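You operate a simulated robot arm through the tools that you are given. There is no shell and no other tool.

You run a simulated robot arm. Do the job below in one go: nothing can be reset, and whatever is moved stays where it is left.

Task
Make the black bike flat for storing: saddle right down, handlebars turned in line with the frame.
Fine: seat lever shut and stem knob tight again.

The check looks at the end state, three seconds after you hand in, the way a careful person would. Anything else that was tipped, shoved, dropped, spilled or broken makes it a failure.

Robot
A 6-joint arm with a two-finger parallel gripper, fixed in place. Base frame: the origin is at the foot of the arm, x ahead of it, y to its left, z up. Readings come in m, degrees, newtons and seconds.
With the tool pointing down near the work surface it reaches from about 0.1 to 0.58 m from the base axis. Its first joint turns from -115.0 to 115.0 degrees. Payload 3.43 kg.
The TCP is the grasp point between the finger pads, 0.034 m short of the fingertips. In the tool frame z runs along the fingers and y along their closing line. Largest opening 0.128 m; finger width 0.024, thickness 0.012; the body of the gripper, 0.048 by 0.13 m, starts 0.096 m behind the TCP.
Orientation is that of the tool frame in the base frame, as a unit quaternion [x, y, z, w]. With the fingers straight down and closing along the base's y, the tool's x points along the base's -x, its y along +y and its z along -z.

Tools
- The arm moves only by the tool jog_arm. Its arguments are lists of equal length, an entry for each row: "gripper": the closure, from 0 (fully open) to 1 (shut); "delta_pos": the shift along the tool's x, y, z in cm, a list of three; "rot": the turn, a rotation vector about the tool's x, y, z in degrees, a list of three. In form: {"gripper": [gripper, ...], "delta_pos": [[tx, ty, tz], ...], "rot": [[wx, wy, wz], ...]}. A call has 1 to 20 rows; each row is the pose to reach, as a shift and turn from the pose commanded when the call began, along the tool's axes at that moment. A row lasts 0.2 s, in which the tool goes at most 0.05 m and 8.6 degrees; a call with a longer step from one row to the next is refused whole, and so is a gripper value outside its range. A pose out of reach is approached as far as the arm can. The call stops where the force on the tool passes 40 N (or 10 N more than at its start, if that is more) or the arm is blocked; 0.2 s more then pass. The fingers move at their own pace (about 0.153 m/s each) and stop on an object; they squeeze with about 20 N. The grip force told is the motor's: it shows also when the fingers shut on nothing. Time passes only in rows, and 0.2 s behind the last, so rows that repeat a pose let the fingers close. It gives the time, the measured TCP pose, the force on the tool (base axes), the opening and the grip force at its end, in the units of the frame above (readings bear some noise), with the torque about the TCP (base axes, N m) and any sound that the robot's microphone picked up.
- Cameras (640 x 400 px; columns grow to the right, rows downward): "scene" is fixed at [0.0629, -0.5085, 1.4083]; the picture's right is [0.62, -0.79, 0.00], its down [-0.45, -0.35, -0.82] and it looks along [0.65, 0.51, -0.57] (base axes); focal length 271 px, centre (320, 200). "wrist" rides on the gripper at [0.076, -0.011, -0.16] in the tool frame; the picture's right is [0.15, 0.99, 0.00], its down [-0.88, 0.13, -0.46] and it looks along [-0.45, 0.07, 0.89] (tool axes); focal length 234 px, centre (320, 200). There is no depth. A picture from a camera that has moved, and an enlarged one, comes with that camera's place and axes in the base frame and with its lens. The place of the scene camera against the robot may be out by one fixed shift of up to 0.025 m in any direction.
- get_image(camera): a new picture of that camera. No time passes.
- move_column(by): slides the trunk up (or, below 0, down) by that many m; the arm rides with it, the base frame stays. It gives what a move gives, with no picture.
- zoom(camera, box): a new picture of the part [left, top, right, bottom] of that camera's present view, enlarged. No time passes.
- job_done(): hands the job in; it is judged then, once.

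Places have to be worked out from the pictures, the camera data and where the tool is seen. Open the gripper and draw the arm clear of the work before you hand the job in, unless the task says otherwise.

The tools are called after ">>>" as a command line: name --argument value ..., lists and objects as JSON in quotes. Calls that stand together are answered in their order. jog_arm: Moves the arm, as the interface text tells. Its arguments: {"type":"object","properties":{"gripper":{"type":"array","items":{"type":"number"}},"delta_pos":{"type":"array","items":{"type":"array","items":{"type":"number"}}},"rot":{"type":"array","items":{"type":"array","items":{"type":"number"}}}},"required":["gripper","delta_pos","rot"]} The other tools are called the same way: move_column (by) slides the trunk up or down; get_image (camera) takes a picture; zoom (camera, box) takes an enlarged picture of a part of a camera's view; job_done () hands the job in.

At the start:

```text
time_s: 0.0
ee_pos: [0.4393, 0.0643, 1.2462]
ee_rot: [-0.001, 1.0, 0.0, 0.0]
force: [-1.2, -0.6, 0.0]
moment: [0.0, 0.05, 0.0]
finger_gap: 0.1281
grip_force: 0.1
trunk travel left (down, up): [-0.925, 0.065]
```

scene: 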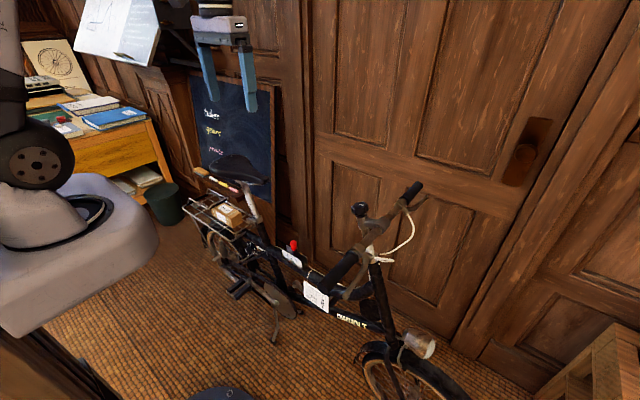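
wrist: 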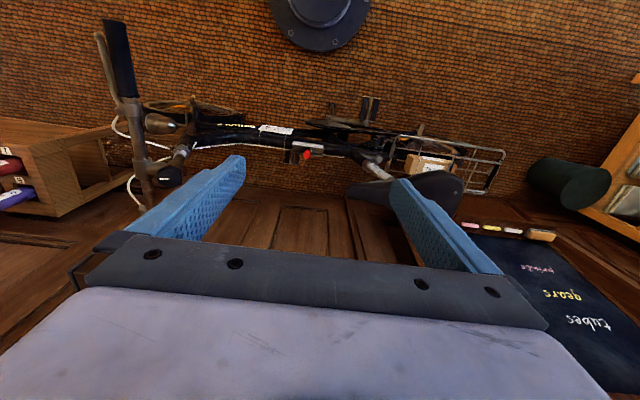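

I'll start by looking closer at the bike in both views to find the seat lever, the stem knob, and anything attached.

>>> zoom --camera "scene" --box '[180, 140, 340, 240]'

>>> zoom --camera "scene" --box '[300, 170, 460, 270]'

>>> zoom --camera "scene" --box '[230, 220, 390, 320]'

>>> zoom --camera "wrist" --box '[80, 20, 320, 220]'

>>> zoom --camera "wrist" --box '[280, 80, 520, 230]'

```text
4.00 times, centred on (260, 190) of scene
camera zoom: at [0.0629, -0.5085, 1.4083], right [0.62, -0.79, 0.0], down [-0.45, -0.35, -0.82], along [0.65, 0.51, -0.57], focal length 1084 px, centre (560, 240)
```

zoom: 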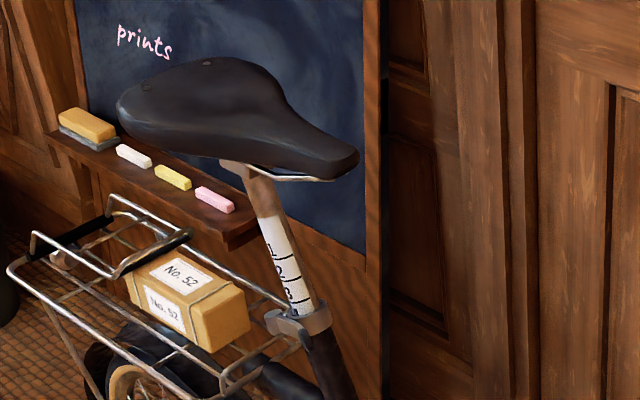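

```text
4.00 times, centred on (380, 220) of scene
camera zoom: at [0.0629, -0.5085, 1.4083], right [0.62, -0.79, 0.0], down [-0.45, -0.35, -0.82], along [0.65, 0.51, -0.57], focal length 1084 px, centre (80, 120)
```

zoom: 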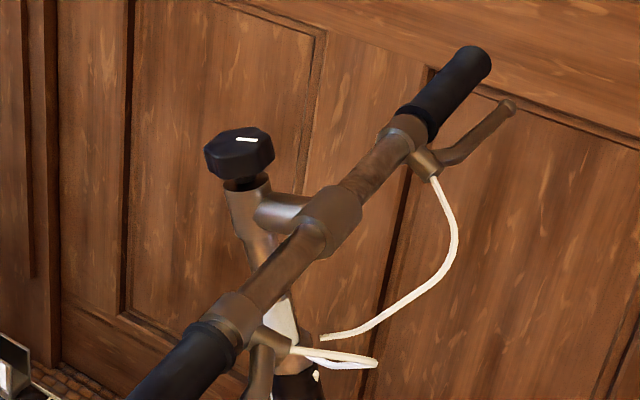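

```text
4.00 times, centred on (310, 270) of scene
camera zoom: at [0.0629, -0.5085, 1.4083], right [0.62, -0.79, 0.0], down [-0.45, -0.35, -0.82], along [0.65, 0.51, -0.57], focal length 1084 px, centre (360, -80)
```

zoom: 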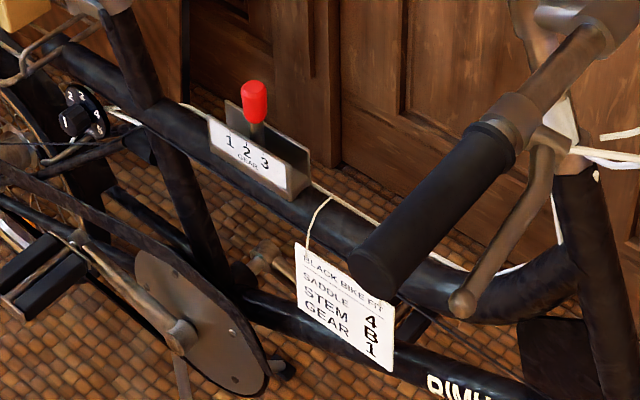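

```text
2.00 times, centred on (200, 120) of wrist
camera zoom: at [0.3625, 0.0539, 1.4067], right [-0.15, 0.99, 0.0], down [0.88, 0.13, 0.46], along [0.45, 0.07, -0.89], focal length 468 px, centre (560, 360)
```

zoom: 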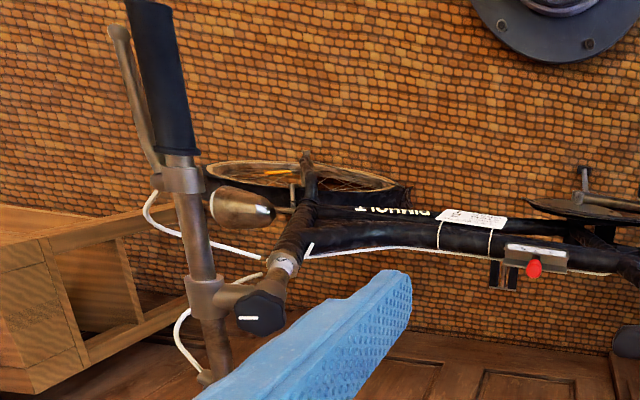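

```text
2.67 times, centred on (400, 155) of wrist
camera zoom: at [0.3625, 0.0539, 1.4067], right [-0.15, 0.99, 0.0], down [0.88, 0.13, 0.46], along [0.45, 0.07, -0.89], focal length 624 px, centre (107, 320)
```

zoom: 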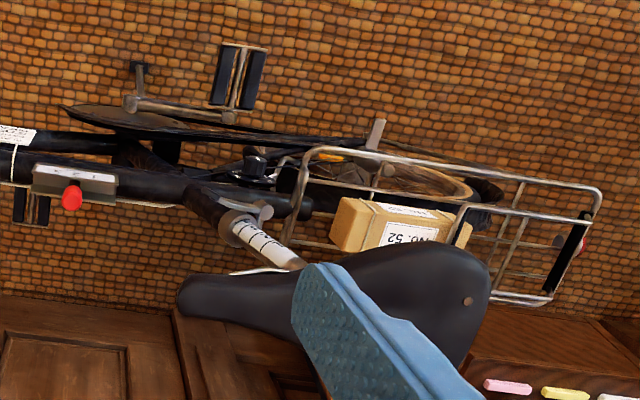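

The knob seems near (0.58, -0.22, 0.96), the seat clamp near (0.556, 0.238, 0.71) and the saddle nose near (0.576, 0.155, 0.916). I'll lower the trunk somewhat, staying clear of everything, for better views.

>>> move_column --by -0.15

>>> jog_arm --gripper '[0, 0, 0, 0, 0]' --delta_pos '[[4, 2, 0], [8, 4, 0], [12, 4, 0], [14, 4, 0], [14, 4, 0]]' --rot '[[0, -7, 0], [0, -14, 0], [0, -20, 0], [0, -25, 0], [0, -25, 0]]'

>>> get_image --camera "wrist"

```text
time_s: 1.8
ee_pos: [0.4375, 0.0652, 1.0966]
ee_rot: [0.0, 1.0, 0.001, 0.0]
force: [0.8, 0.5, -0.1]
moment: [-0.03, 0.04, 0.01]
finger_gap: 0.128
grip_force: 0.0
trunk travel left (down, up): [-0.775, 0.215]
```

```text
time_s: 3.0
ee_pos: [0.3501, 0.15, 1.0825]
ee_rot: [0.0, 0.976, 0.0, 0.216]
force: [1.0, -0.4, 0.4]
moment: [-0.04, -0.02, 0.0]
finger_gap: 0.1278
grip_force: 0.1
out of reach, approached as far as the arm can: row 3, 4, 5
trunk travel left (down, up): [-0.775, 0.215]
```

```text
taken
camera wrist: at [0.2147, 0.1376, 1.1943], right [-0.13, 0.99, -0.06], down [0.61, 0.13, 0.79], along [0.78, 0.07, -0.62], focal length 234 px, centre (320, 200)
```

wrist: 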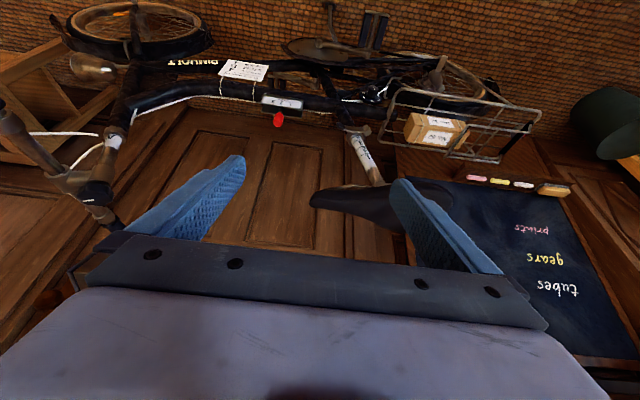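

The picture is inverted (its "down" is up in the world). I'll zoom into the seat clamp, saddle, gear, and knob regions from here.

>>> zoom --camera "wrist" --box '[310, 80, 470, 220]'

>>> zoom --camera "wrist" --box '[335, 110, 395, 150]'

>>> zoom --camera "wrist" --box '[0, 80, 180, 240]'

>>> zoom --camera "scene" --box '[235, 205, 275, 230]'

```text
2.86 times, centred on (390, 150) of wrist
camera zoom: at [0.2147, 0.1376, 1.1943], right [-0.13, 0.99, -0.06], down [0.61, 0.13, 0.79], along [0.78, 0.07, -0.62], focal length 669 px, centre (120, 343)
```

zoom: 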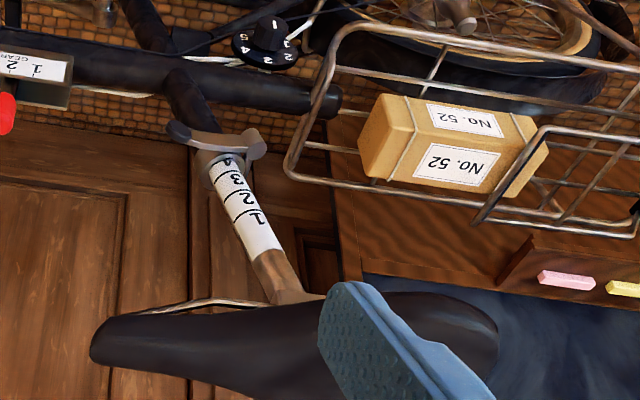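

```text
10.00 times, centred on (365, 130) of wrist
camera zoom: at [0.2147, 0.1376, 1.1943], right [-0.13, 0.99, -0.06], down [0.61, 0.13, 0.79], along [0.78, 0.07, -0.62], focal length 2342 px, centre (-130, 900)
```

zoom: 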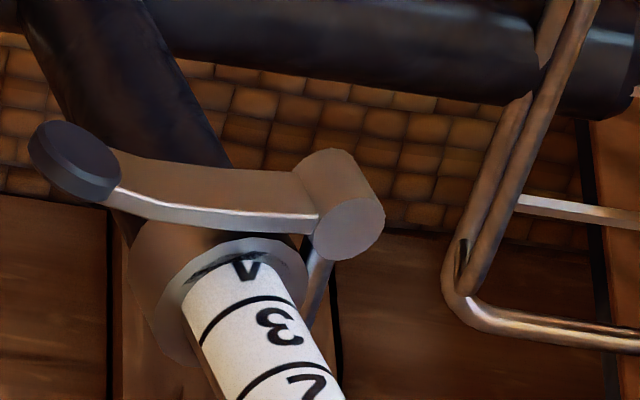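

```text
2.50 times, centred on (90, 160) of wrist
camera zoom: at [0.2147, 0.1376, 1.1943], right [-0.13, 0.99, -0.06], down [0.61, 0.13, 0.79], along [0.78, 0.07, -0.62], focal length 585 px, centre (895, 300)
```

zoom: 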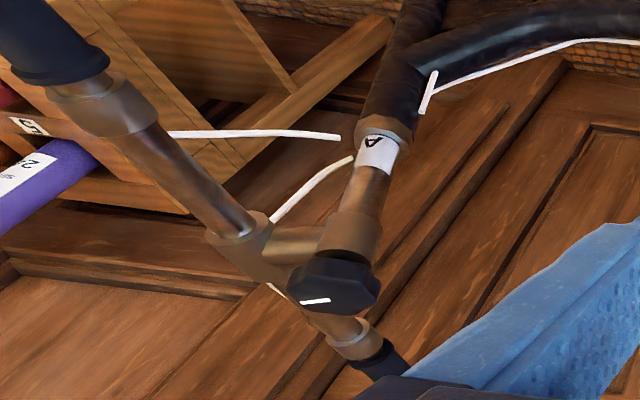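

```text
16.00 times, centred on (255, 218) of scene
camera zoom: at [0.0629, -0.5085, 1.4083], right [0.62, -0.79, 0.0], down [-0.45, -0.35, -0.82], along [0.65, 0.51, -0.57], focal length 4334 px, centre (1360, -80)
```

zoom: 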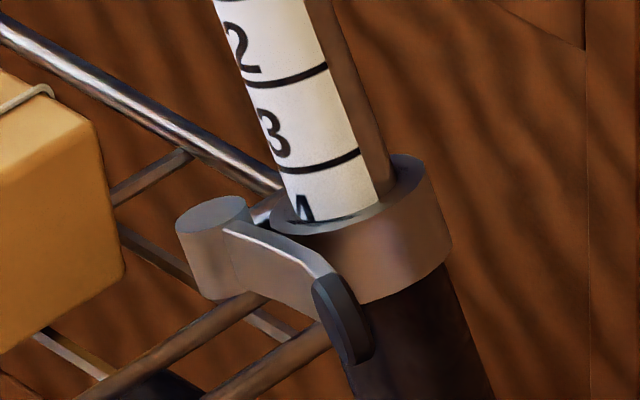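

The seat lever is clear now: its cam barrel sits behind the clamp and the arm runs forward along the robot side to a black tip. Post mark 4 is at the clamp. I'll bring the tool upright again and check the pose readings.

>>> jog_arm --gripper '[0, 0, 0, 0]' --delta_pos '[[0, 0, 0], [0, 0, 0], [0, 0, 0], [0, 0, 0]]' --rot '[[0, 8, 0], [0, 16, 0], [0, 24, 0], [0, 25, 0]]'

```text
time_s: 4.0
ee_pos: [0.3478, 0.1476, 1.0809]
ee_rot: [-0.001, 1.0, 0.0, -0.001]
force: [-0.2, -0.3, 0.2]
moment: [0.0, 0.01, 0.0]
finger_gap: 0.1278
grip_force: 0.1
trunk travel left (down, up): [-0.775, 0.215]
```

Next I move toward a spot above the knob to test reach; the fingertips stay above z=1.05, clear of the bars (about 0.97).

>>> jog_arm --gripper '[0, 0, 0, 0, 0, 0, 0, 0, 0]' --delta_pos '[[0, -4, -1], [0, -8, -3], [-2, -13, -3], [-4, -17, -3], [-6, -21, -3], [-8, -25, -3], [-11, -29, -3], [-15, -33, -3], [-15, -33, -3]]' --rot '[[0, 0, 0], [0, 0, 0], [0, 0, 0], [0, 0, 0], [0, 0, 0], [0, 0, 0], [0, 0, 0], [0, 0, 0], [0, 0, 0]]'

>>> get_image --camera "wrist"

>>> get_image --camera "scene"

```text
refused: row 3 steps farther than a row can; nothing moved
```

```text
taken
camera wrist: at [0.272, 0.1359, 1.2406], right [-0.15, 0.99, 0.0], down [0.88, 0.13, 0.45], along [0.45, 0.07, -0.89], focal length 234 px, centre (320, 200)
```

wrist: 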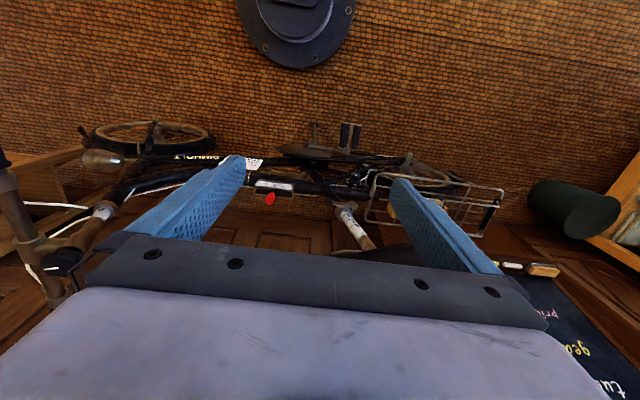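

```text
taken
```

scene: 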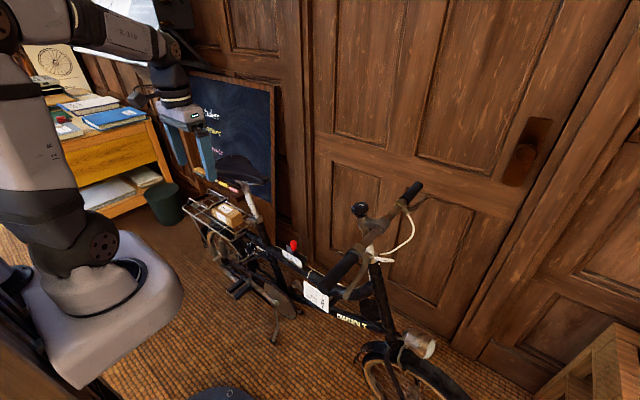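

The step was too long, nothing moved. I'll repeat with shorter steps; the view confirms clearance above the bike.

>>> jog_arm --gripper '[0, 0, 0, 0, 0, 0, 0, 0, 0, 0]' --delta_pos '[[0, -4, -1], [0, -8, -3], [-2, -12, -3], [-4, -16, -3], [-6, -20, -3], [-8, -24, -3], [-10, -28, -3], [-12.5, -31, -3], [-15, -33, -3], [-15, -33, -3]]' --rot '[[0, 0, 0], [0, 0, 0], [0, 0, 0], [0, 0, 0], [0, 0, 0], [0, 0, 0], [0, 0, 0], [0, 0, 0], [0, 0, 0], [0, 0, 0]]'

>>> get_image --camera "wrist"

>>> get_image --camera "scene"

```text
time_s: 6.2
ee_pos: [0.4976, -0.1832, 1.1139]
ee_rot: [0.0, 1.0, 0.0, 0.0]
force: [0.3, 0.9, -0.4]
moment: [0.0, 0.0, 0.01]
finger_gap: 0.1283
grip_force: 0.0
trunk travel left (down, up): [-0.775, 0.215]
```

```text
taken
camera wrist: at [0.4218, -0.1951, 1.2738], right [-0.15, 0.99, 0.0], down [0.88, 0.13, 0.46], along [0.45, 0.07, -0.89], focal length 234 px, centre (320, 200)
```

wrist: 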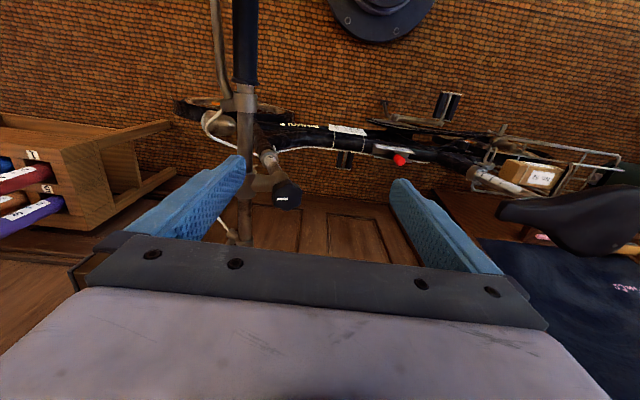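

```text
taken
```

scene: 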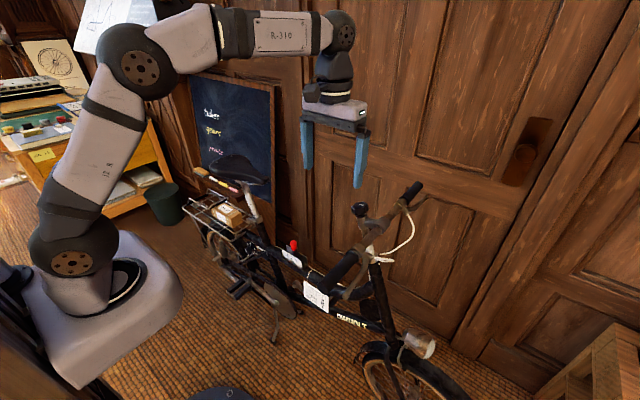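

The arm reaches here comfortably. I'll zoom in on the knob, handlebars and lever from this pose.

>>> zoom --camera "wrist" --box '[180, 0, 340, 250]'

>>> zoom --camera "wrist" --box '[240, 150, 320, 220]'

>>> zoom --camera "wrist" --box '[430, 130, 590, 240]'

>>> zoom --camera "scene" --box '[330, 180, 430, 270]'

```text
1.60 times, centred on (260, 125) of wrist
camera zoom: at [0.4218, -0.1951, 1.2738], right [-0.15, 0.99, 0.0], down [0.88, 0.13, 0.46], along [0.45, 0.07, -0.89], focal length 375 px, centre (416, 320)
```

zoom: 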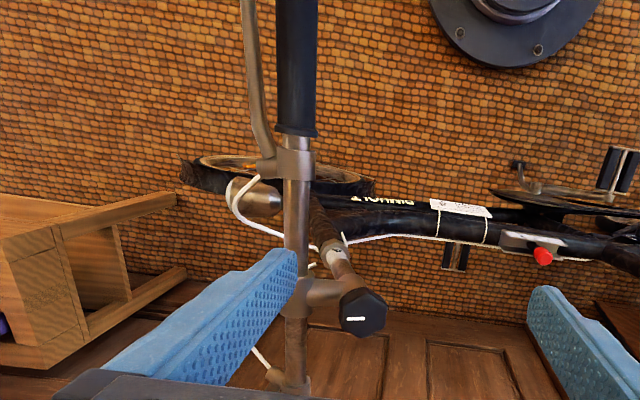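

```text
5.71 times, centred on (280, 185) of wrist
camera zoom: at [0.4218, -0.1951, 1.2738], right [-0.15, 0.99, 0.0], down [0.88, 0.13, 0.46], along [0.45, 0.07, -0.89], focal length 1338 px, centre (549, 286)
```

zoom: 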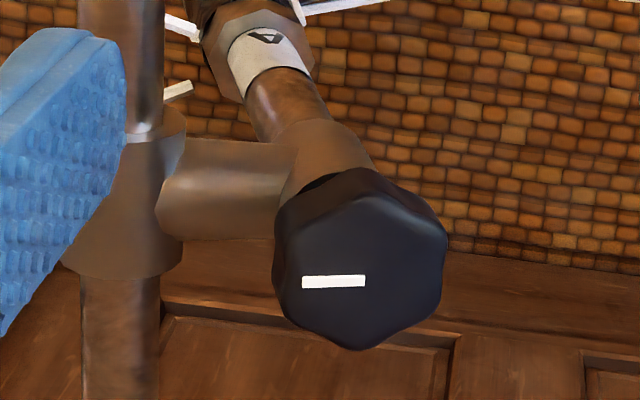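

```text
3.64 times, centred on (510, 185) of wrist
camera zoom: at [0.4218, -0.1951, 1.2738], right [-0.15, 0.99, 0.0], down [0.88, 0.13, 0.46], along [0.45, 0.07, -0.89], focal length 852 px, centre (-371, 254)
```

zoom: 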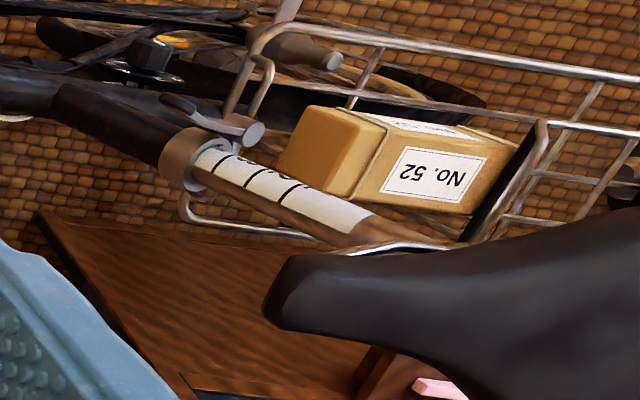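

```text
4.44 times, centred on (380, 225) of scene
camera zoom: at [0.0629, -0.5085, 1.4083], right [0.62, -0.79, 0.0], down [-0.45, -0.35, -0.82], along [0.65, 0.51, -0.57], focal length 1204 px, centre (53, 89)
```

zoom: 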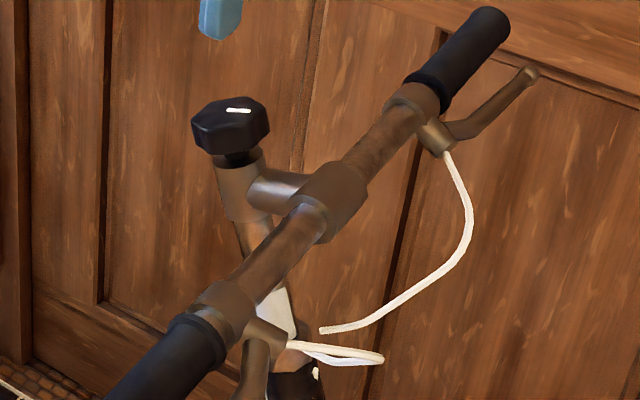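

Knob body centre works out to (0.579, -0.224, 0.958), stem axis tilted about 20° backward (+y), white mark pointing forward, flats facing ±y. I'll go to a coaxial pre-grasp about 10 cm above the knob with a narrower opening.

>>> jog_arm --gripper '[0, 0.2, 0.3, 0.35, 0.35]' --delta_pos '[[-2.5, 0, 1], [-5, 0, 3], [-8.1, -0.7, 6.2], [-8.1, -0.7, 6.2], [-8.1, -0.7, 6.2]]' --rot '[[7, 0, 0], [14, 0, 0], [20, 0, 0], [20, 0, 0], [20, 0, 0]]'

>>> get_image --camera "wrist"

>>> zoom --camera "scene" --box '[280, 130, 440, 230]'

```text
time_s: 7.3
ee_pos: [0.5774, -0.1867, 1.0506]
ee_rot: [0.0, 0.985, -0.174, 0.0]
force: [-0.1, -0.4, -0.1]
moment: [0.01, -0.03, -0.01]
finger_gap: 0.0832
grip_force: 0.1
trunk travel left (down, up): [-0.775, 0.215]
```

```text
taken
camera wrist: at [0.5022, -0.1437, 1.2037], right [-0.15, 0.93, -0.34], down [0.88, 0.28, 0.38], along [0.45, -0.24, -0.86], focal length 234 px, centre (320, 200)
```

wrist: 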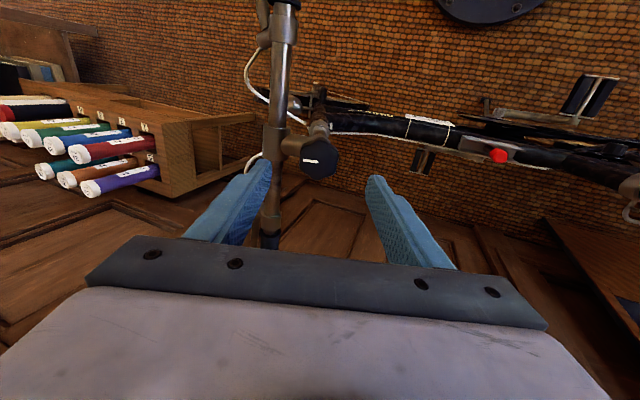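

```text
4.00 times, centred on (360, 180) of scene
camera zoom: at [0.0629, -0.5085, 1.4083], right [0.62, -0.79, 0.0], down [-0.45, -0.35, -0.82], along [0.65, 0.51, -0.57], focal length 1084 px, centre (160, 280)
```

zoom: 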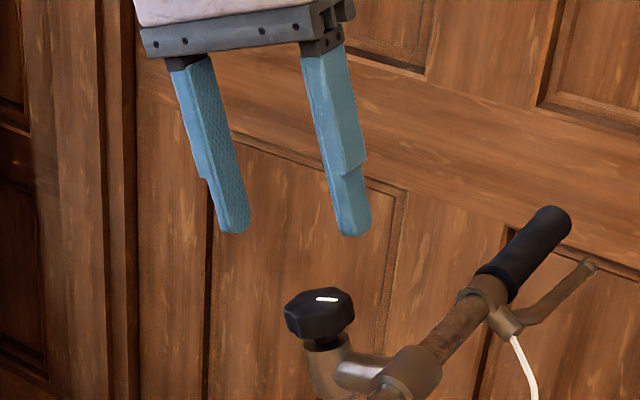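

The arm reaches it. I'll zoom in to check that the knob is centred on the tool axis (its centre should fall at about (319.5, 157)).

>>> zoom --camera "wrist" --box '[270, 120, 370, 190]'

```text
5.71 times, centred on (320, 155) of wrist
camera zoom: at [0.5022, -0.1437, 1.2037], right [-0.15, 0.93, -0.34], down [0.88, 0.28, 0.38], along [0.45, -0.24, -0.86], focal length 1338 px, centre (320, 457)
```

zoom: 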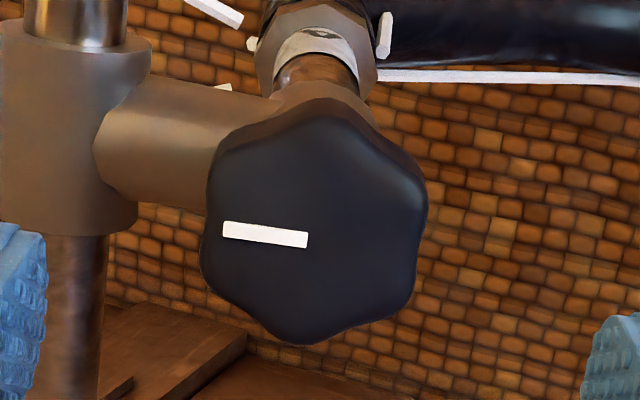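

The knob seems 6-8 mm farther out in x than the tool axis. I'll shift 0.7 cm outward and descend 4 cm (fingertips still above the knob), then recheck.

>>> jog_arm --gripper '[0.35, 0.35, 0.35]' --delta_pos '[[-0.7, 0, 2], [-0.7, 0, 4], [-0.7, 0, 4]]' --rot '[[0, 0, 0], [0, 0, 0], [0, 0, 0]]'

>>> zoom --camera "wrist" --box '[240, 120, 400, 220]'

>>> zoom --camera "scene" --box '[300, 150, 420, 225]'

```text
time_s: 8.2
ee_pos: [0.5829, -0.2008, 1.011]
ee_rot: [0.0, 0.985, -0.174, 0.0]
force: [-0.7, 0.2, 0.4]
moment: [-0.02, 0.0, -0.01]
finger_gap: 0.0829
grip_force: 0.1
trunk travel left (down, up): [-0.775, 0.215]
```

```text
4.00 times, centred on (320, 170) of wrist
camera zoom: at [0.5072, -0.1574, 1.1642], right [-0.15, 0.93, -0.34], down [0.88, 0.28, 0.38], along [0.45, -0.24, -0.86], focal length 937 px, centre (320, 320)
```

zoom: 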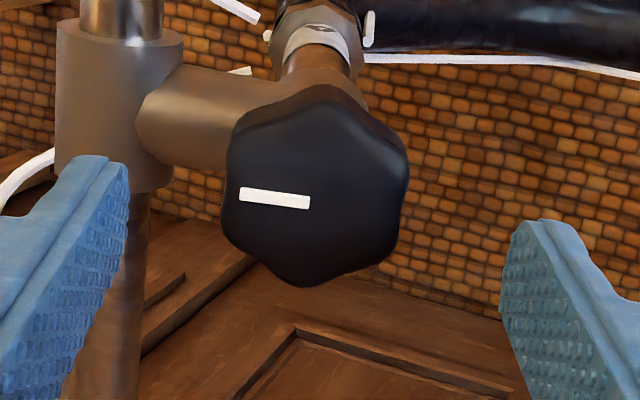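

```text
5.33 times, centred on (360, 188) of scene
camera zoom: at [0.0629, -0.5085, 1.4083], right [0.62, -0.79, 0.0], down [-0.45, -0.35, -0.82], along [0.65, 0.51, -0.57], focal length 1445 px, centre (107, 267)
```

zoom: 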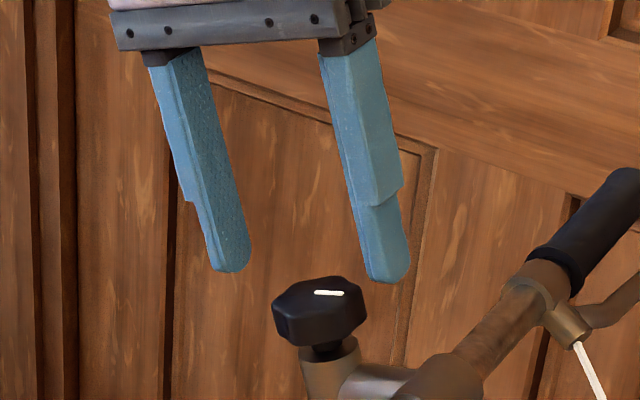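

The knob face is now centred on the tool axis, about 5.3 cm beyond the TCP. I'll descend 4 cm so the fingertips straddle the knob and then close.

>>> jog_arm --gripper '[0.35, 0.35, 0.35, 0.6, 0.8, 0.8, 0.8]' --delta_pos '[[0, 0, 2], [0, 0, 4], [0, 0, 4], [0, 0, 4], [0, 0, 4], [0, 0, 4], [0, 0, 4]]' --rot '[[0, 0, 0], [0, 0, 0], [0, 0, 0], [0, 0, 0], [0, 0, 0], [0, 0, 0], [0, 0, 0]]'

>>> zoom --camera "scene" --box '[300, 150, 420, 225]'

>>> zoom --camera "wrist" --box '[240, 120, 400, 220]'

```text
time_s: 9.8
ee_pos: [0.5853, -0.2154, 0.9734]
ee_rot: [0.0, 0.985, -0.174, 0.0]
force: [-1.0, 2.3, -2.8]
moment: [0.26, -0.62, 0.24]
finger_gap: 0.0437
grip_force: 44.1
trunk travel left (down, up): [-0.775, 0.215]
```

```text
5.33 times, centred on (360, 188) of scene
camera zoom: at [0.0629, -0.5085, 1.4083], right [0.62, -0.79, 0.0], down [-0.45, -0.35, -0.82], along [0.65, 0.51, -0.57], focal length 1445 px, centre (107, 267)
```

zoom: 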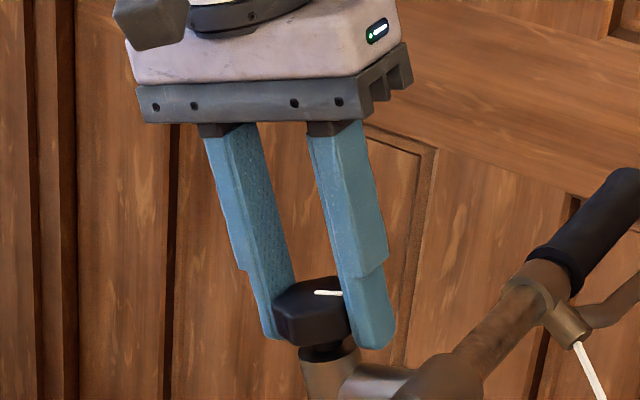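

```text
4.00 times, centred on (320, 170) of wrist
camera zoom: at [0.509, -0.1727, 1.1281], right [-0.15, 0.93, -0.34], down [0.88, 0.28, 0.38], along [0.45, -0.24, -0.86], focal length 937 px, centre (320, 320)
```

zoom: 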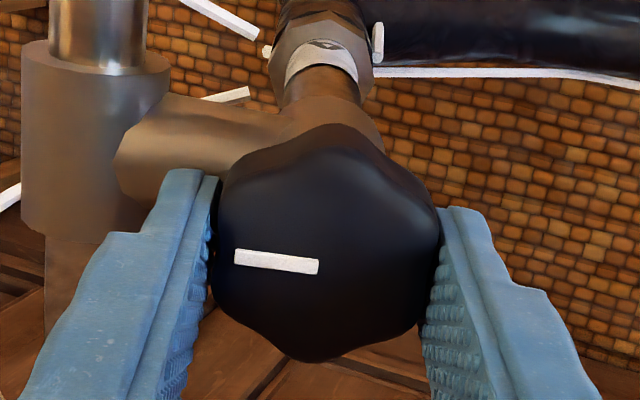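

The knob is held squarely on its flats (gap 4.4 cm). I'll turn it counter-clockwise seen from above (negative about the tool's z) by 40° and watch the torque and sound.

>>> jog_arm --gripper '[0.8, 0.8, 0.8, 0.8, 0.8, 0.8, 0.8]' --delta_pos '[[0, 0, 0], [0, 0, 0], [0, 0, 0], [0, 0, 0], [0, 0, 0], [0, 0, 0], [0, 0, 0]]' --rot '[[0, 0, -7], [0, 0, -14], [0, 0, -21], [0, 0, -28], [0, 0, -35], [0, 0, -40], [0, 0, -40]]'

>>> zoom --camera "scene" --box '[300, 150, 440, 240]'

>>> zoom --camera "wrist" --box '[240, 120, 400, 220]'

```text
time_s: 11.3
ee_pos: [0.5827, -0.2133, 0.9729]
ee_rot: [-0.337, 0.926, -0.161, -0.062]
force: [-10.3, 18.0, -10.1]
moment: [-0.24, 0.67, -0.31]
finger_gap: 0.0437
grip_force: 45.3
trunk travel left (down, up): [-0.775, 0.215]
```

```text
4.44 times, centred on (370, 195) of scene
camera zoom: at [0.0629, -0.5085, 1.4083], right [0.62, -0.79, 0.0], down [-0.45, -0.35, -0.82], along [0.65, 0.51, -0.57], focal length 1204 px, centre (98, 222)
```

zoom: 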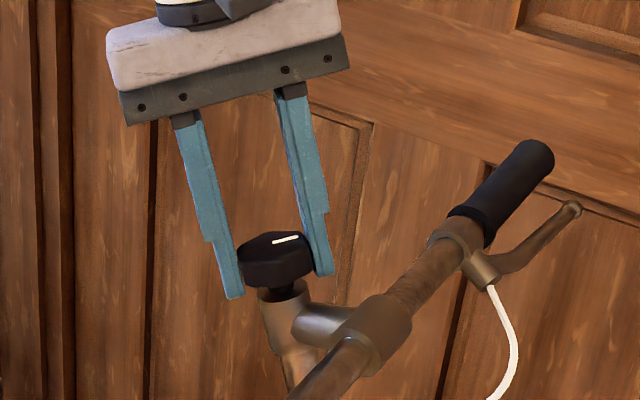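

```text
4.00 times, centred on (320, 170) of wrist
camera zoom: at [0.5338, -0.2138, 1.143], right [-0.75, 0.62, -0.22], down [0.59, 0.78, 0.2], along [0.3, 0.02, -0.95], focal length 937 px, centre (320, 320)
```

zoom: 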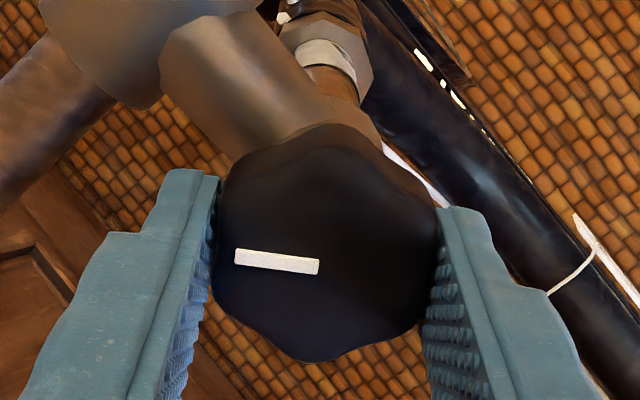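

The knob turns with the gripper with no slip, though a side force of about 20 N has built up along the closing line. I'll shift 2 mm to relieve it and turn another 50°.

>>> jog_arm --gripper '[0.8, 0.8, 0.8, 0.8, 0.8, 0.8, 0.8, 0.8, 0.8]' --delta_pos '[[0, 0.2, 0], [0, 0.2, 0], [0, 0.2, 0], [-0.1, 0.25, 0], [-0.1, 0.25, 0], [-0.15, 0.3, 0], [-0.15, 0.3, 0], [-0.2, 0.3, 0], [-0.2, 0.3, 0]]' --rot '[[0, 0, 0], [0, 0, -7], [0, 0, -14], [0, 0, -21], [0, 0, -28], [0, 0, -35], [0, 0, -42], [0, 0, -50], [0, 0, -50]]'

>>> zoom --camera "scene" --box '[300, 150, 440, 240]'

>>> zoom --camera "wrist" --box '[240, 120, 400, 220]'

```text
time_s: 13.3
ee_pos: [0.5801, -0.2131, 0.9727]
ee_rot: [-0.696, 0.697, -0.121, -0.125]
force: [-21.6, 7.7, -9.1]
moment: [0.07, -0.39, 0.1]
finger_gap: 0.0438
grip_force: 45.0
trunk travel left (down, up): [-0.775, 0.215]
```

```text
4.44 times, centred on (370, 195) of scene
camera zoom: at [0.0629, -0.5085, 1.4083], right [0.62, -0.79, 0.0], down [-0.45, -0.35, -0.82], along [0.65, 0.51, -0.57], focal length 1204 px, centre (98, 222)
```

zoom: 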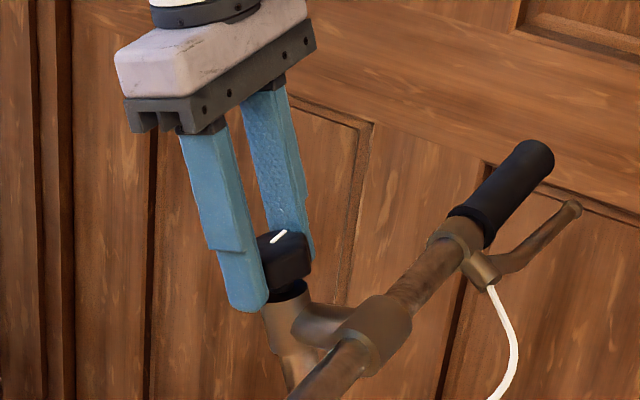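

```text
4.00 times, centred on (320, 170) of wrist
camera zoom: at [0.5931, -0.2294, 1.1483], right [-0.99, -0.14, 0.06], down [-0.13, 0.98, 0.13], along [-0.07, 0.12, -0.99], focal length 937 px, centre (320, 320)
```

zoom: 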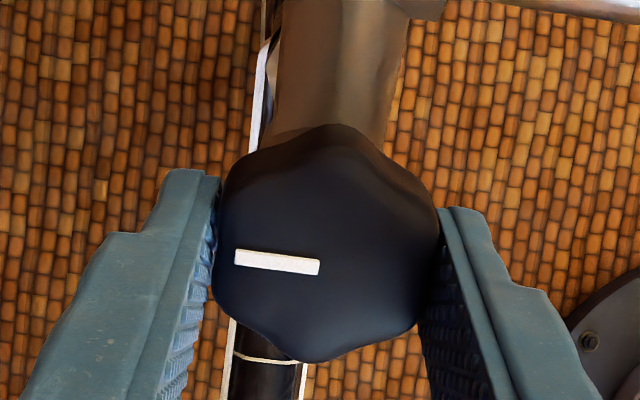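

The knob has followed the full 90°. From the two poses I estimate it sits about 4 mm off the tool's x centre; I'll open, recentre (+3.8 mm x, +2.5 mm y in the tool frame) and regrip.

>>> jog_arm --gripper '[0.5, 0.5, 0.5, 0.8, 0.8, 0.8, 0.8]' --delta_pos '[[0, 0, 0], [0, 0, 0], [0.38, 0.25, 0], [0.38, 0.25, 0], [0.38, 0.25, 0], [0.38, 0.25, 0], [0.38, 0.25, 0]]' --rot '[[0, 0, 0], [0, 0, 0], [0, 0, 0], [0, 0, 0], [0, 0, 0], [0, 0, 0], [0, 0, 0]]'

>>> zoom --camera "wrist" --box '[240, 120, 400, 220]'

```text
time_s: 14.9
ee_pos: [0.58, -0.2174, 0.9733]
ee_rot: [-0.696, 0.697, -0.121, -0.123]
force: [-12.3, -1.1, -4.1]
moment: [-0.4, 0.28, -0.06]
finger_gap: 0.0438
grip_force: 45.4
trunk travel left (down, up): [-0.775, 0.215]
```

```text
4.00 times, centred on (320, 170) of wrist
camera zoom: at [0.5922, -0.2346, 1.1494], right [-0.99, -0.14, 0.05], down [-0.13, 0.98, 0.13], along [-0.07, 0.12, -0.99], focal length 937 px, centre (320, 320)
```

zoom: 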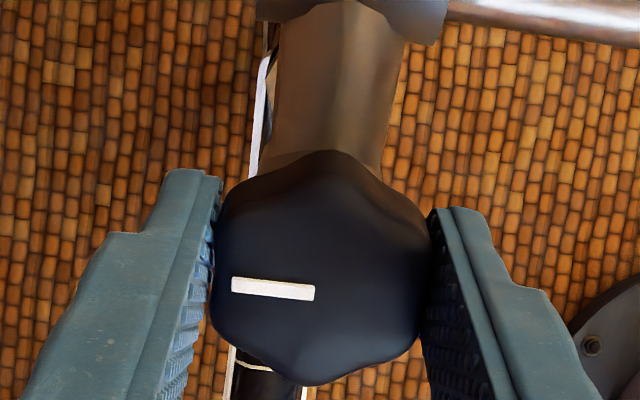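

Recentred, remaining side force 12 N toward -x; I'll shift 2 mm that way and try turning on another 60°.

>>> jog_arm --gripper '[0.8, 0.8, 0.8, 0.8, 0.8, 0.8, 0.8, 0.8, 0.8, 0.8]' --delta_pos '[[0, 0.2, 0], [0, 0.2, 0], [0, 0.2, 0], [0, 0.2, 0], [0, 0.2, 0], [0, 0.2, 0], [0, 0.2, 0], [0, 0.2, 0], [0, 0.2, 0], [0, 0.2, 0]]' --rot '[[0, 0, 0], [0, 0, -7], [0, 0, -14], [0, 0, -21], [0, 0, -28], [0, 0, -35], [0, 0, -42], [0, 0, -50], [0, 0, -58], [0, 0, -60]]'

>>> zoom --camera "wrist" --box '[220, 100, 420, 225]'

>>> get_image --camera "scene"

```text
time_s: 17.1
ee_pos: [0.5811, -0.2171, 0.9724]
ee_rot: [0.951, -0.254, 0.045, 0.168]
force: [3.7, -1.2, -6.9]
moment: [0.62, 0.17, -0.59]
finger_gap: 0.0436
grip_force: 44.9
trunk travel left (down, up): [-0.775, 0.215]
```

```text
3.20 times, centred on (320, 162) of wrist
camera zoom: at [0.6525, -0.1893, 1.1329], right [-0.37, -0.87, 0.32], down [-0.83, 0.46, 0.32], along [-0.42, -0.15, -0.89], focal length 749 px, centre (320, 320)
```

zoom: 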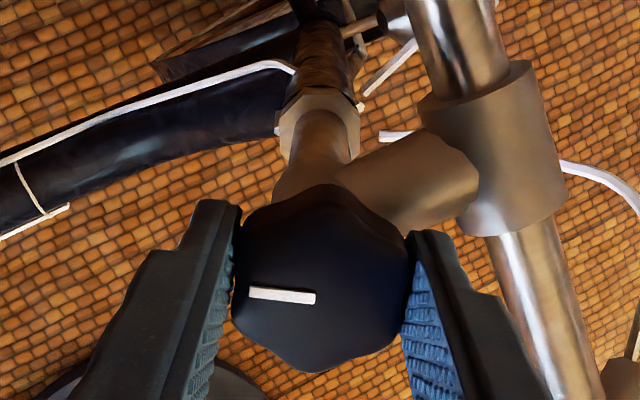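

```text
taken
```

scene: 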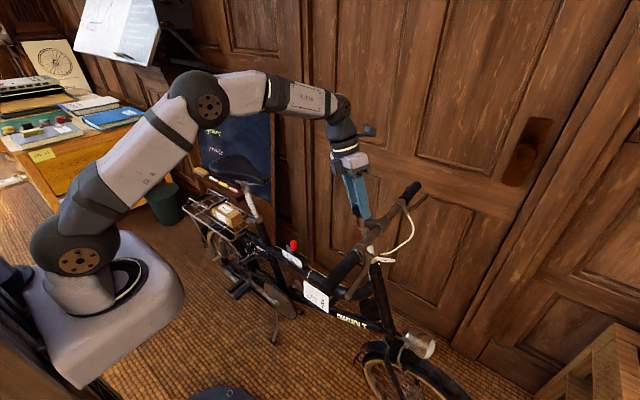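

Total turn is now 150° with no slip; there's about 0.5 N m of resisting torque now. I'll turn 30° further and see whether it meets a stop.

>>> jog_arm --gripper '[0.8, 0.8, 0.8, 0.8, 0.8, 0.8]' --delta_pos '[[0, 0, 0], [0, 0, 0], [0, 0, 0], [0, 0, 0], [0, 0, 0], [0, 0, 0]]' --rot '[[0, 0, -6], [0, 0, -12], [0, 0, -18], [0, 0, -24], [0, 0, -30], [0, 0, -30]]'

>>> zoom --camera "wrist" --box '[220, 100, 420, 225]'

```text
time_s: 18.1
ee_pos: [0.577, -0.2161, 0.973]
ee_rot: [0.977, -0.092, 0.028, 0.189]
force: [3.6, -14.4, -7.6]
moment: [0.23, -1.03, 0.27]
finger_gap: 0.0438
grip_force: 45.3
out of reach, approached as far as the arm can: row 3, 4
trunk travel left (down, up): [-0.775, 0.215]
stopped in row 4: the force on the tool passed its limit at 52 N (the readings are from after the stop); the commanded pose is now the measured one
```

```text
3.20 times, centred on (320, 162) of wrist
camera zoom: at [0.6514, -0.1589, 1.123], right [-0.04, -0.93, 0.37], down [-0.9, 0.2, 0.39], along [-0.44, -0.32, -0.84], focal length 749 px, centre (320, 320)
```

zoom: 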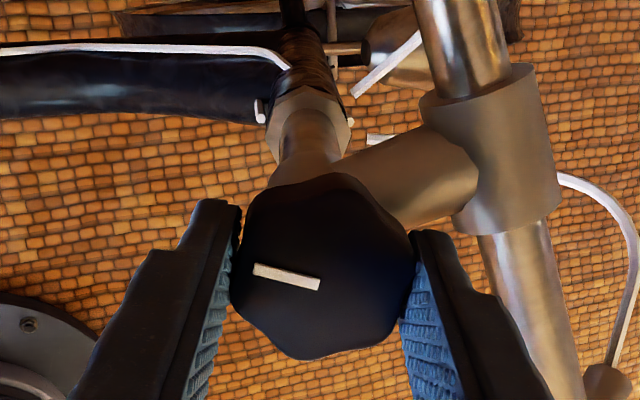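

The arm's last joint hit its limit and the knob slipped slightly in the fingers, suggesting it may have met its stop at about 150°. I'll release, back off along the tool axis and inspect.

>>> jog_arm --gripper '[0.5, 0.4, 0.4, 0.4, 0.4, 0.4]' --delta_pos '[[0, 0, 0], [0, 0, 0], [0, 0, -3], [0, 0, -6], [0, 0, -9], [0, 0, -9]]' --rot '[[0, 0, 0], [0, 0, 0], [0, 0, 0], [0, 0, 0], [0, 0, 0], [0, 0, 0]]'

>>> zoom --camera "wrist" --box '[220, 80, 420, 205]'

>>> zoom --camera "scene" --box '[300, 150, 440, 240]'

```text
time_s: 19.5
ee_pos: [0.5714, -0.1727, 1.055]
ee_rot: [0.977, -0.094, 0.029, 0.191]
force: [0.8, -0.1, -0.9]
moment: [0.0, -0.04, 0.01]
finger_gap: 0.0768
grip_force: 0.2
out of reach, approached as far as the arm can: row 4, 5, 6
trunk travel left (down, up): [-0.775, 0.215]
```

```text
3.20 times, centred on (320, 142) of wrist
camera zoom: at [0.6453, -0.1148, 1.2046], right [-0.05, -0.93, 0.38], down [-0.9, 0.21, 0.39], along [-0.44, -0.32, -0.84], focal length 749 px, centre (320, 384)
```

zoom: 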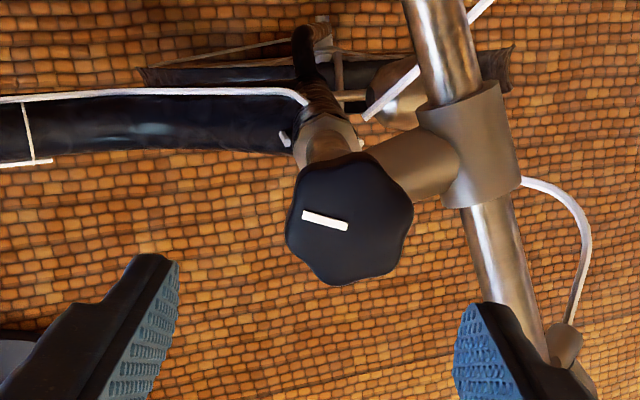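

```text
4.44 times, centred on (370, 195) of scene
camera zoom: at [0.0629, -0.5085, 1.4083], right [0.62, -0.79, 0.0], down [-0.45, -0.35, -0.82], along [0.65, 0.51, -0.57], focal length 1204 px, centre (98, 222)
```

zoom: 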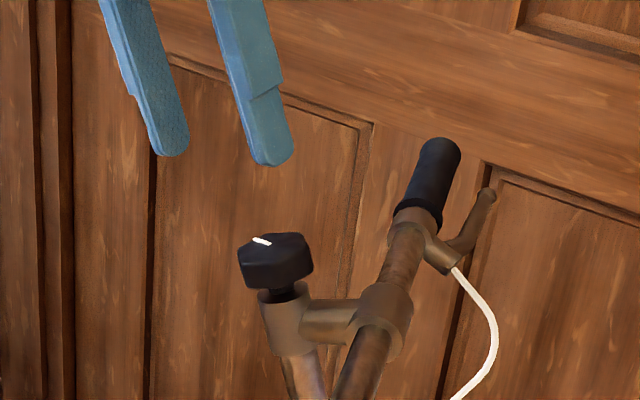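

The bars swung along with the knob (about 18° counter-clockwise) once it reached its end stop, so the stem is loose. I'll back the tool toward the robot and unwind the wrist so the fingers line up across the bar.

>>> jog_arm --gripper '[0.4, 0.4, 0.4, 0.4, 0.4, 0.4, 0.4, 0.4, 0.4, 0.4, 0.4, 0.4, 0.4, 0.4, 0.4, 0.4, 0.4, 0.4, 0.4, 0.4]' --delta_pos '[[-2, 0, -1], [-5, 0, -2], [-8, 0, -3], [-10, 0, -3], [-10, 0, -3], [-10, 0, -3], [-10, 0, -3], [-10, 0, -3], [-10, 0, -3], [-10, 0, -3], [-10, 0, -3], [-10, 0, -3], [-10, 0, -3], [-10, 0, -3], [-10, 0, -3], [-10, 0, -3], [-10, 0, -3], [-10, 0, -3], [-10, 0, -3], [-10, 0, -3]]' --rot '[[0, 0, 8], [0, 0, 16], [0, 0, 24], [0, 0, 32], [0, 0, 40], [0, 0, 48], [0, 0, 56], [0, 0, 64], [0, 0, 72], [0, 0, 80], [0, 0, 88], [0, 0, 96], [0, 0, 104], [0, 0, 112], [0, 0, 120], [0, 0, 128], [0, 0, 136], [0, 0, 144], [0, 0, 151], [0, 0, 151]]'

>>> get_image --camera "wrist"

>>> get_image --camera "scene"

```text
time_s: 23.7
ee_pos: [0.4724, -0.143, 1.0717]
ee_rot: [-0.155, 0.969, -0.19, -0.019]
force: [0.9, -0.3, -0.6]
moment: [0.02, -0.02, -0.01]
finger_gap: 0.077
grip_force: 0.0
trunk travel left (down, up): [-0.775, 0.215]
```

```text
taken
camera wrist: at [0.4001, -0.1164, 1.2322], right [-0.44, 0.83, -0.34], down [0.79, 0.54, 0.29], along [0.43, -0.14, -0.89], focal length 234 px, centre (320, 200)
```

wrist: 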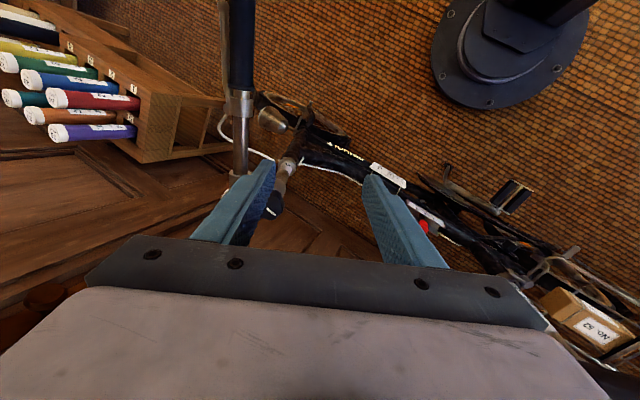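

```text
taken
```

scene: 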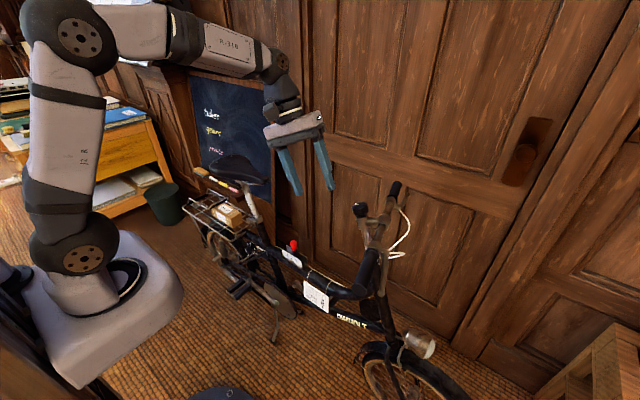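

The bar is now about 16° counter-clockwise, with its bare tube section between clamp and brake mount near (0.532, -0.317, 0.932). I'll move 8 cm above that point, coaxial with the stem, fingers across the bar.

>>> jog_arm --gripper '[0.4, 0.4, 0.4, 0.4, 0.4, 0.4]' --delta_pos '[[-0.5, -4, 1], [-1, -8, 3], [-1.5, -11, 6], [-1.97, -12.4, 9], [-1.97, -12.4, 11.6], [-1.97, -12.4, 11.6]]' --rot '[[-1, 0.3, 1], [-2, 0.5, 2], [-2.3, 0.6, 2.2], [-2.3, 0.6, 2.2], [-2.3, 0.6, 2.2], [-2.3, 0.6, 2.2]]'

>>> get_image --camera "wrist"

>>> zoom --camera "scene" --box '[300, 150, 460, 250]'

```text
time_s: 25.1
ee_pos: [0.5289, -0.2898, 1.0096]
ee_rot: [-0.135, 0.976, -0.172, -0.025]
force: [0.9, -0.6, 0.6]
moment: [-0.02, 0.0, 0.01]
finger_gap: 0.0768
grip_force: 0.0
trunk travel left (down, up): [-0.775, 0.215]
```

```text
taken
camera wrist: at [0.4601, -0.2665, 1.17], right [-0.41, 0.86, -0.31], down [0.81, 0.5, 0.3], along [0.41, -0.13, -0.9], focal length 234 px, centre (320, 200)
```

wrist: 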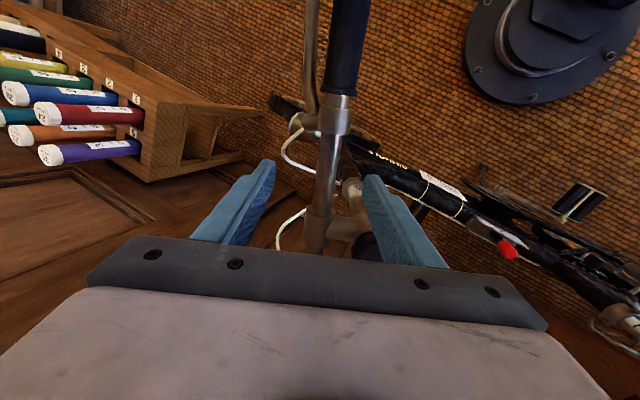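

```text
4.00 times, centred on (380, 200) of scene
camera zoom: at [0.0629, -0.5085, 1.4083], right [0.62, -0.79, 0.0], down [-0.45, -0.35, -0.82], along [0.65, 0.51, -0.57], focal length 1084 px, centre (80, 200)
```

zoom: 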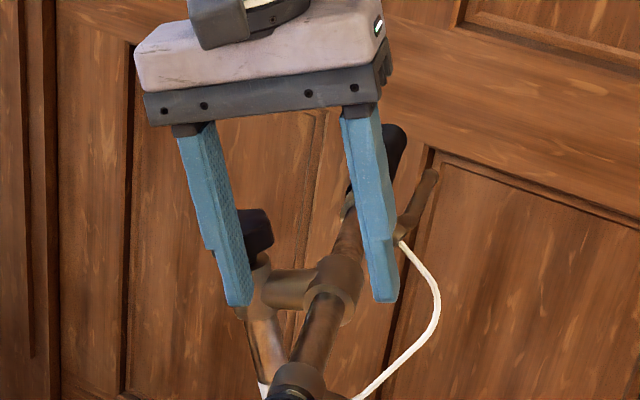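

The bar is parallel to the fingers, about 0.9 cm toward the rear finger. I'll shift 0.9 cm, descend 6.5 cm and close on the bar.

>>> jog_arm --gripper '[0.4, 0.4, 0.4, 0.6, 0.8, 1, 1]' --delta_pos '[[0, 0.9, 2], [0, 0.9, 4.5], [0, 0.9, 6.5], [0, 0.9, 6.5], [0, 0.9, 6.5], [0, 0.9, 6.5], [0, 0.9, 6.5]]' --rot '[[0, 0, 0], [0, 0, 0], [0, 0, 0], [0, 0, 0], [0, 0, 0], [0, 0, 0], [0, 0, 0]]'

>>> get_image --camera "wrist"

>>> zoom --camera "scene" --box '[300, 170, 460, 270]'

```text
time_s: 26.7
ee_pos: [0.5284, -0.3059, 0.9436]
ee_rot: [-0.137, 0.975, -0.172, -0.025]
force: [-0.8, -3.3, -0.3]
moment: [-0.02, -0.13, 0.62]
finger_gap: 0.022
grip_force: 45.4
trunk travel left (down, up): [-0.775, 0.215]
```

```text
taken
camera wrist: at [0.4591, -0.2811, 1.1047], right [-0.41, 0.86, -0.31], down [0.81, 0.5, 0.3], along [0.41, -0.13, -0.9], focal length 234 px, centre (320, 200)
```

wrist: 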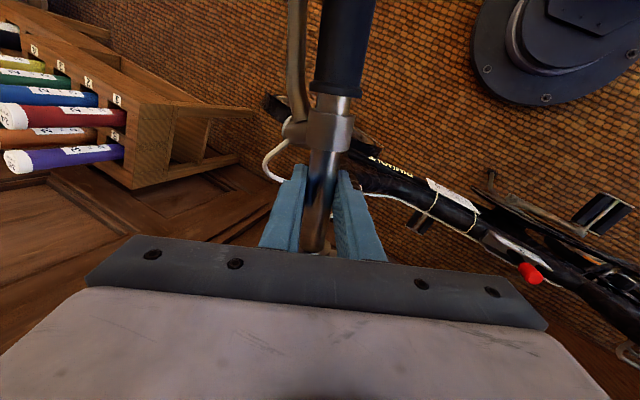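

```text
4.00 times, centred on (380, 220) of scene
camera zoom: at [0.0629, -0.5085, 1.4083], right [0.62, -0.79, 0.0], down [-0.45, -0.35, -0.82], along [0.65, 0.51, -0.57], focal length 1084 px, centre (80, 120)
```

zoom: 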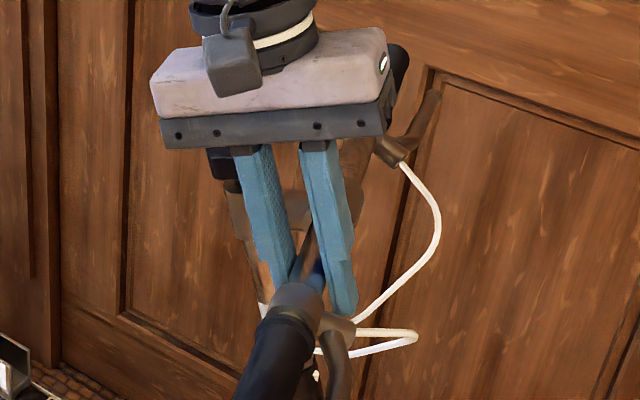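

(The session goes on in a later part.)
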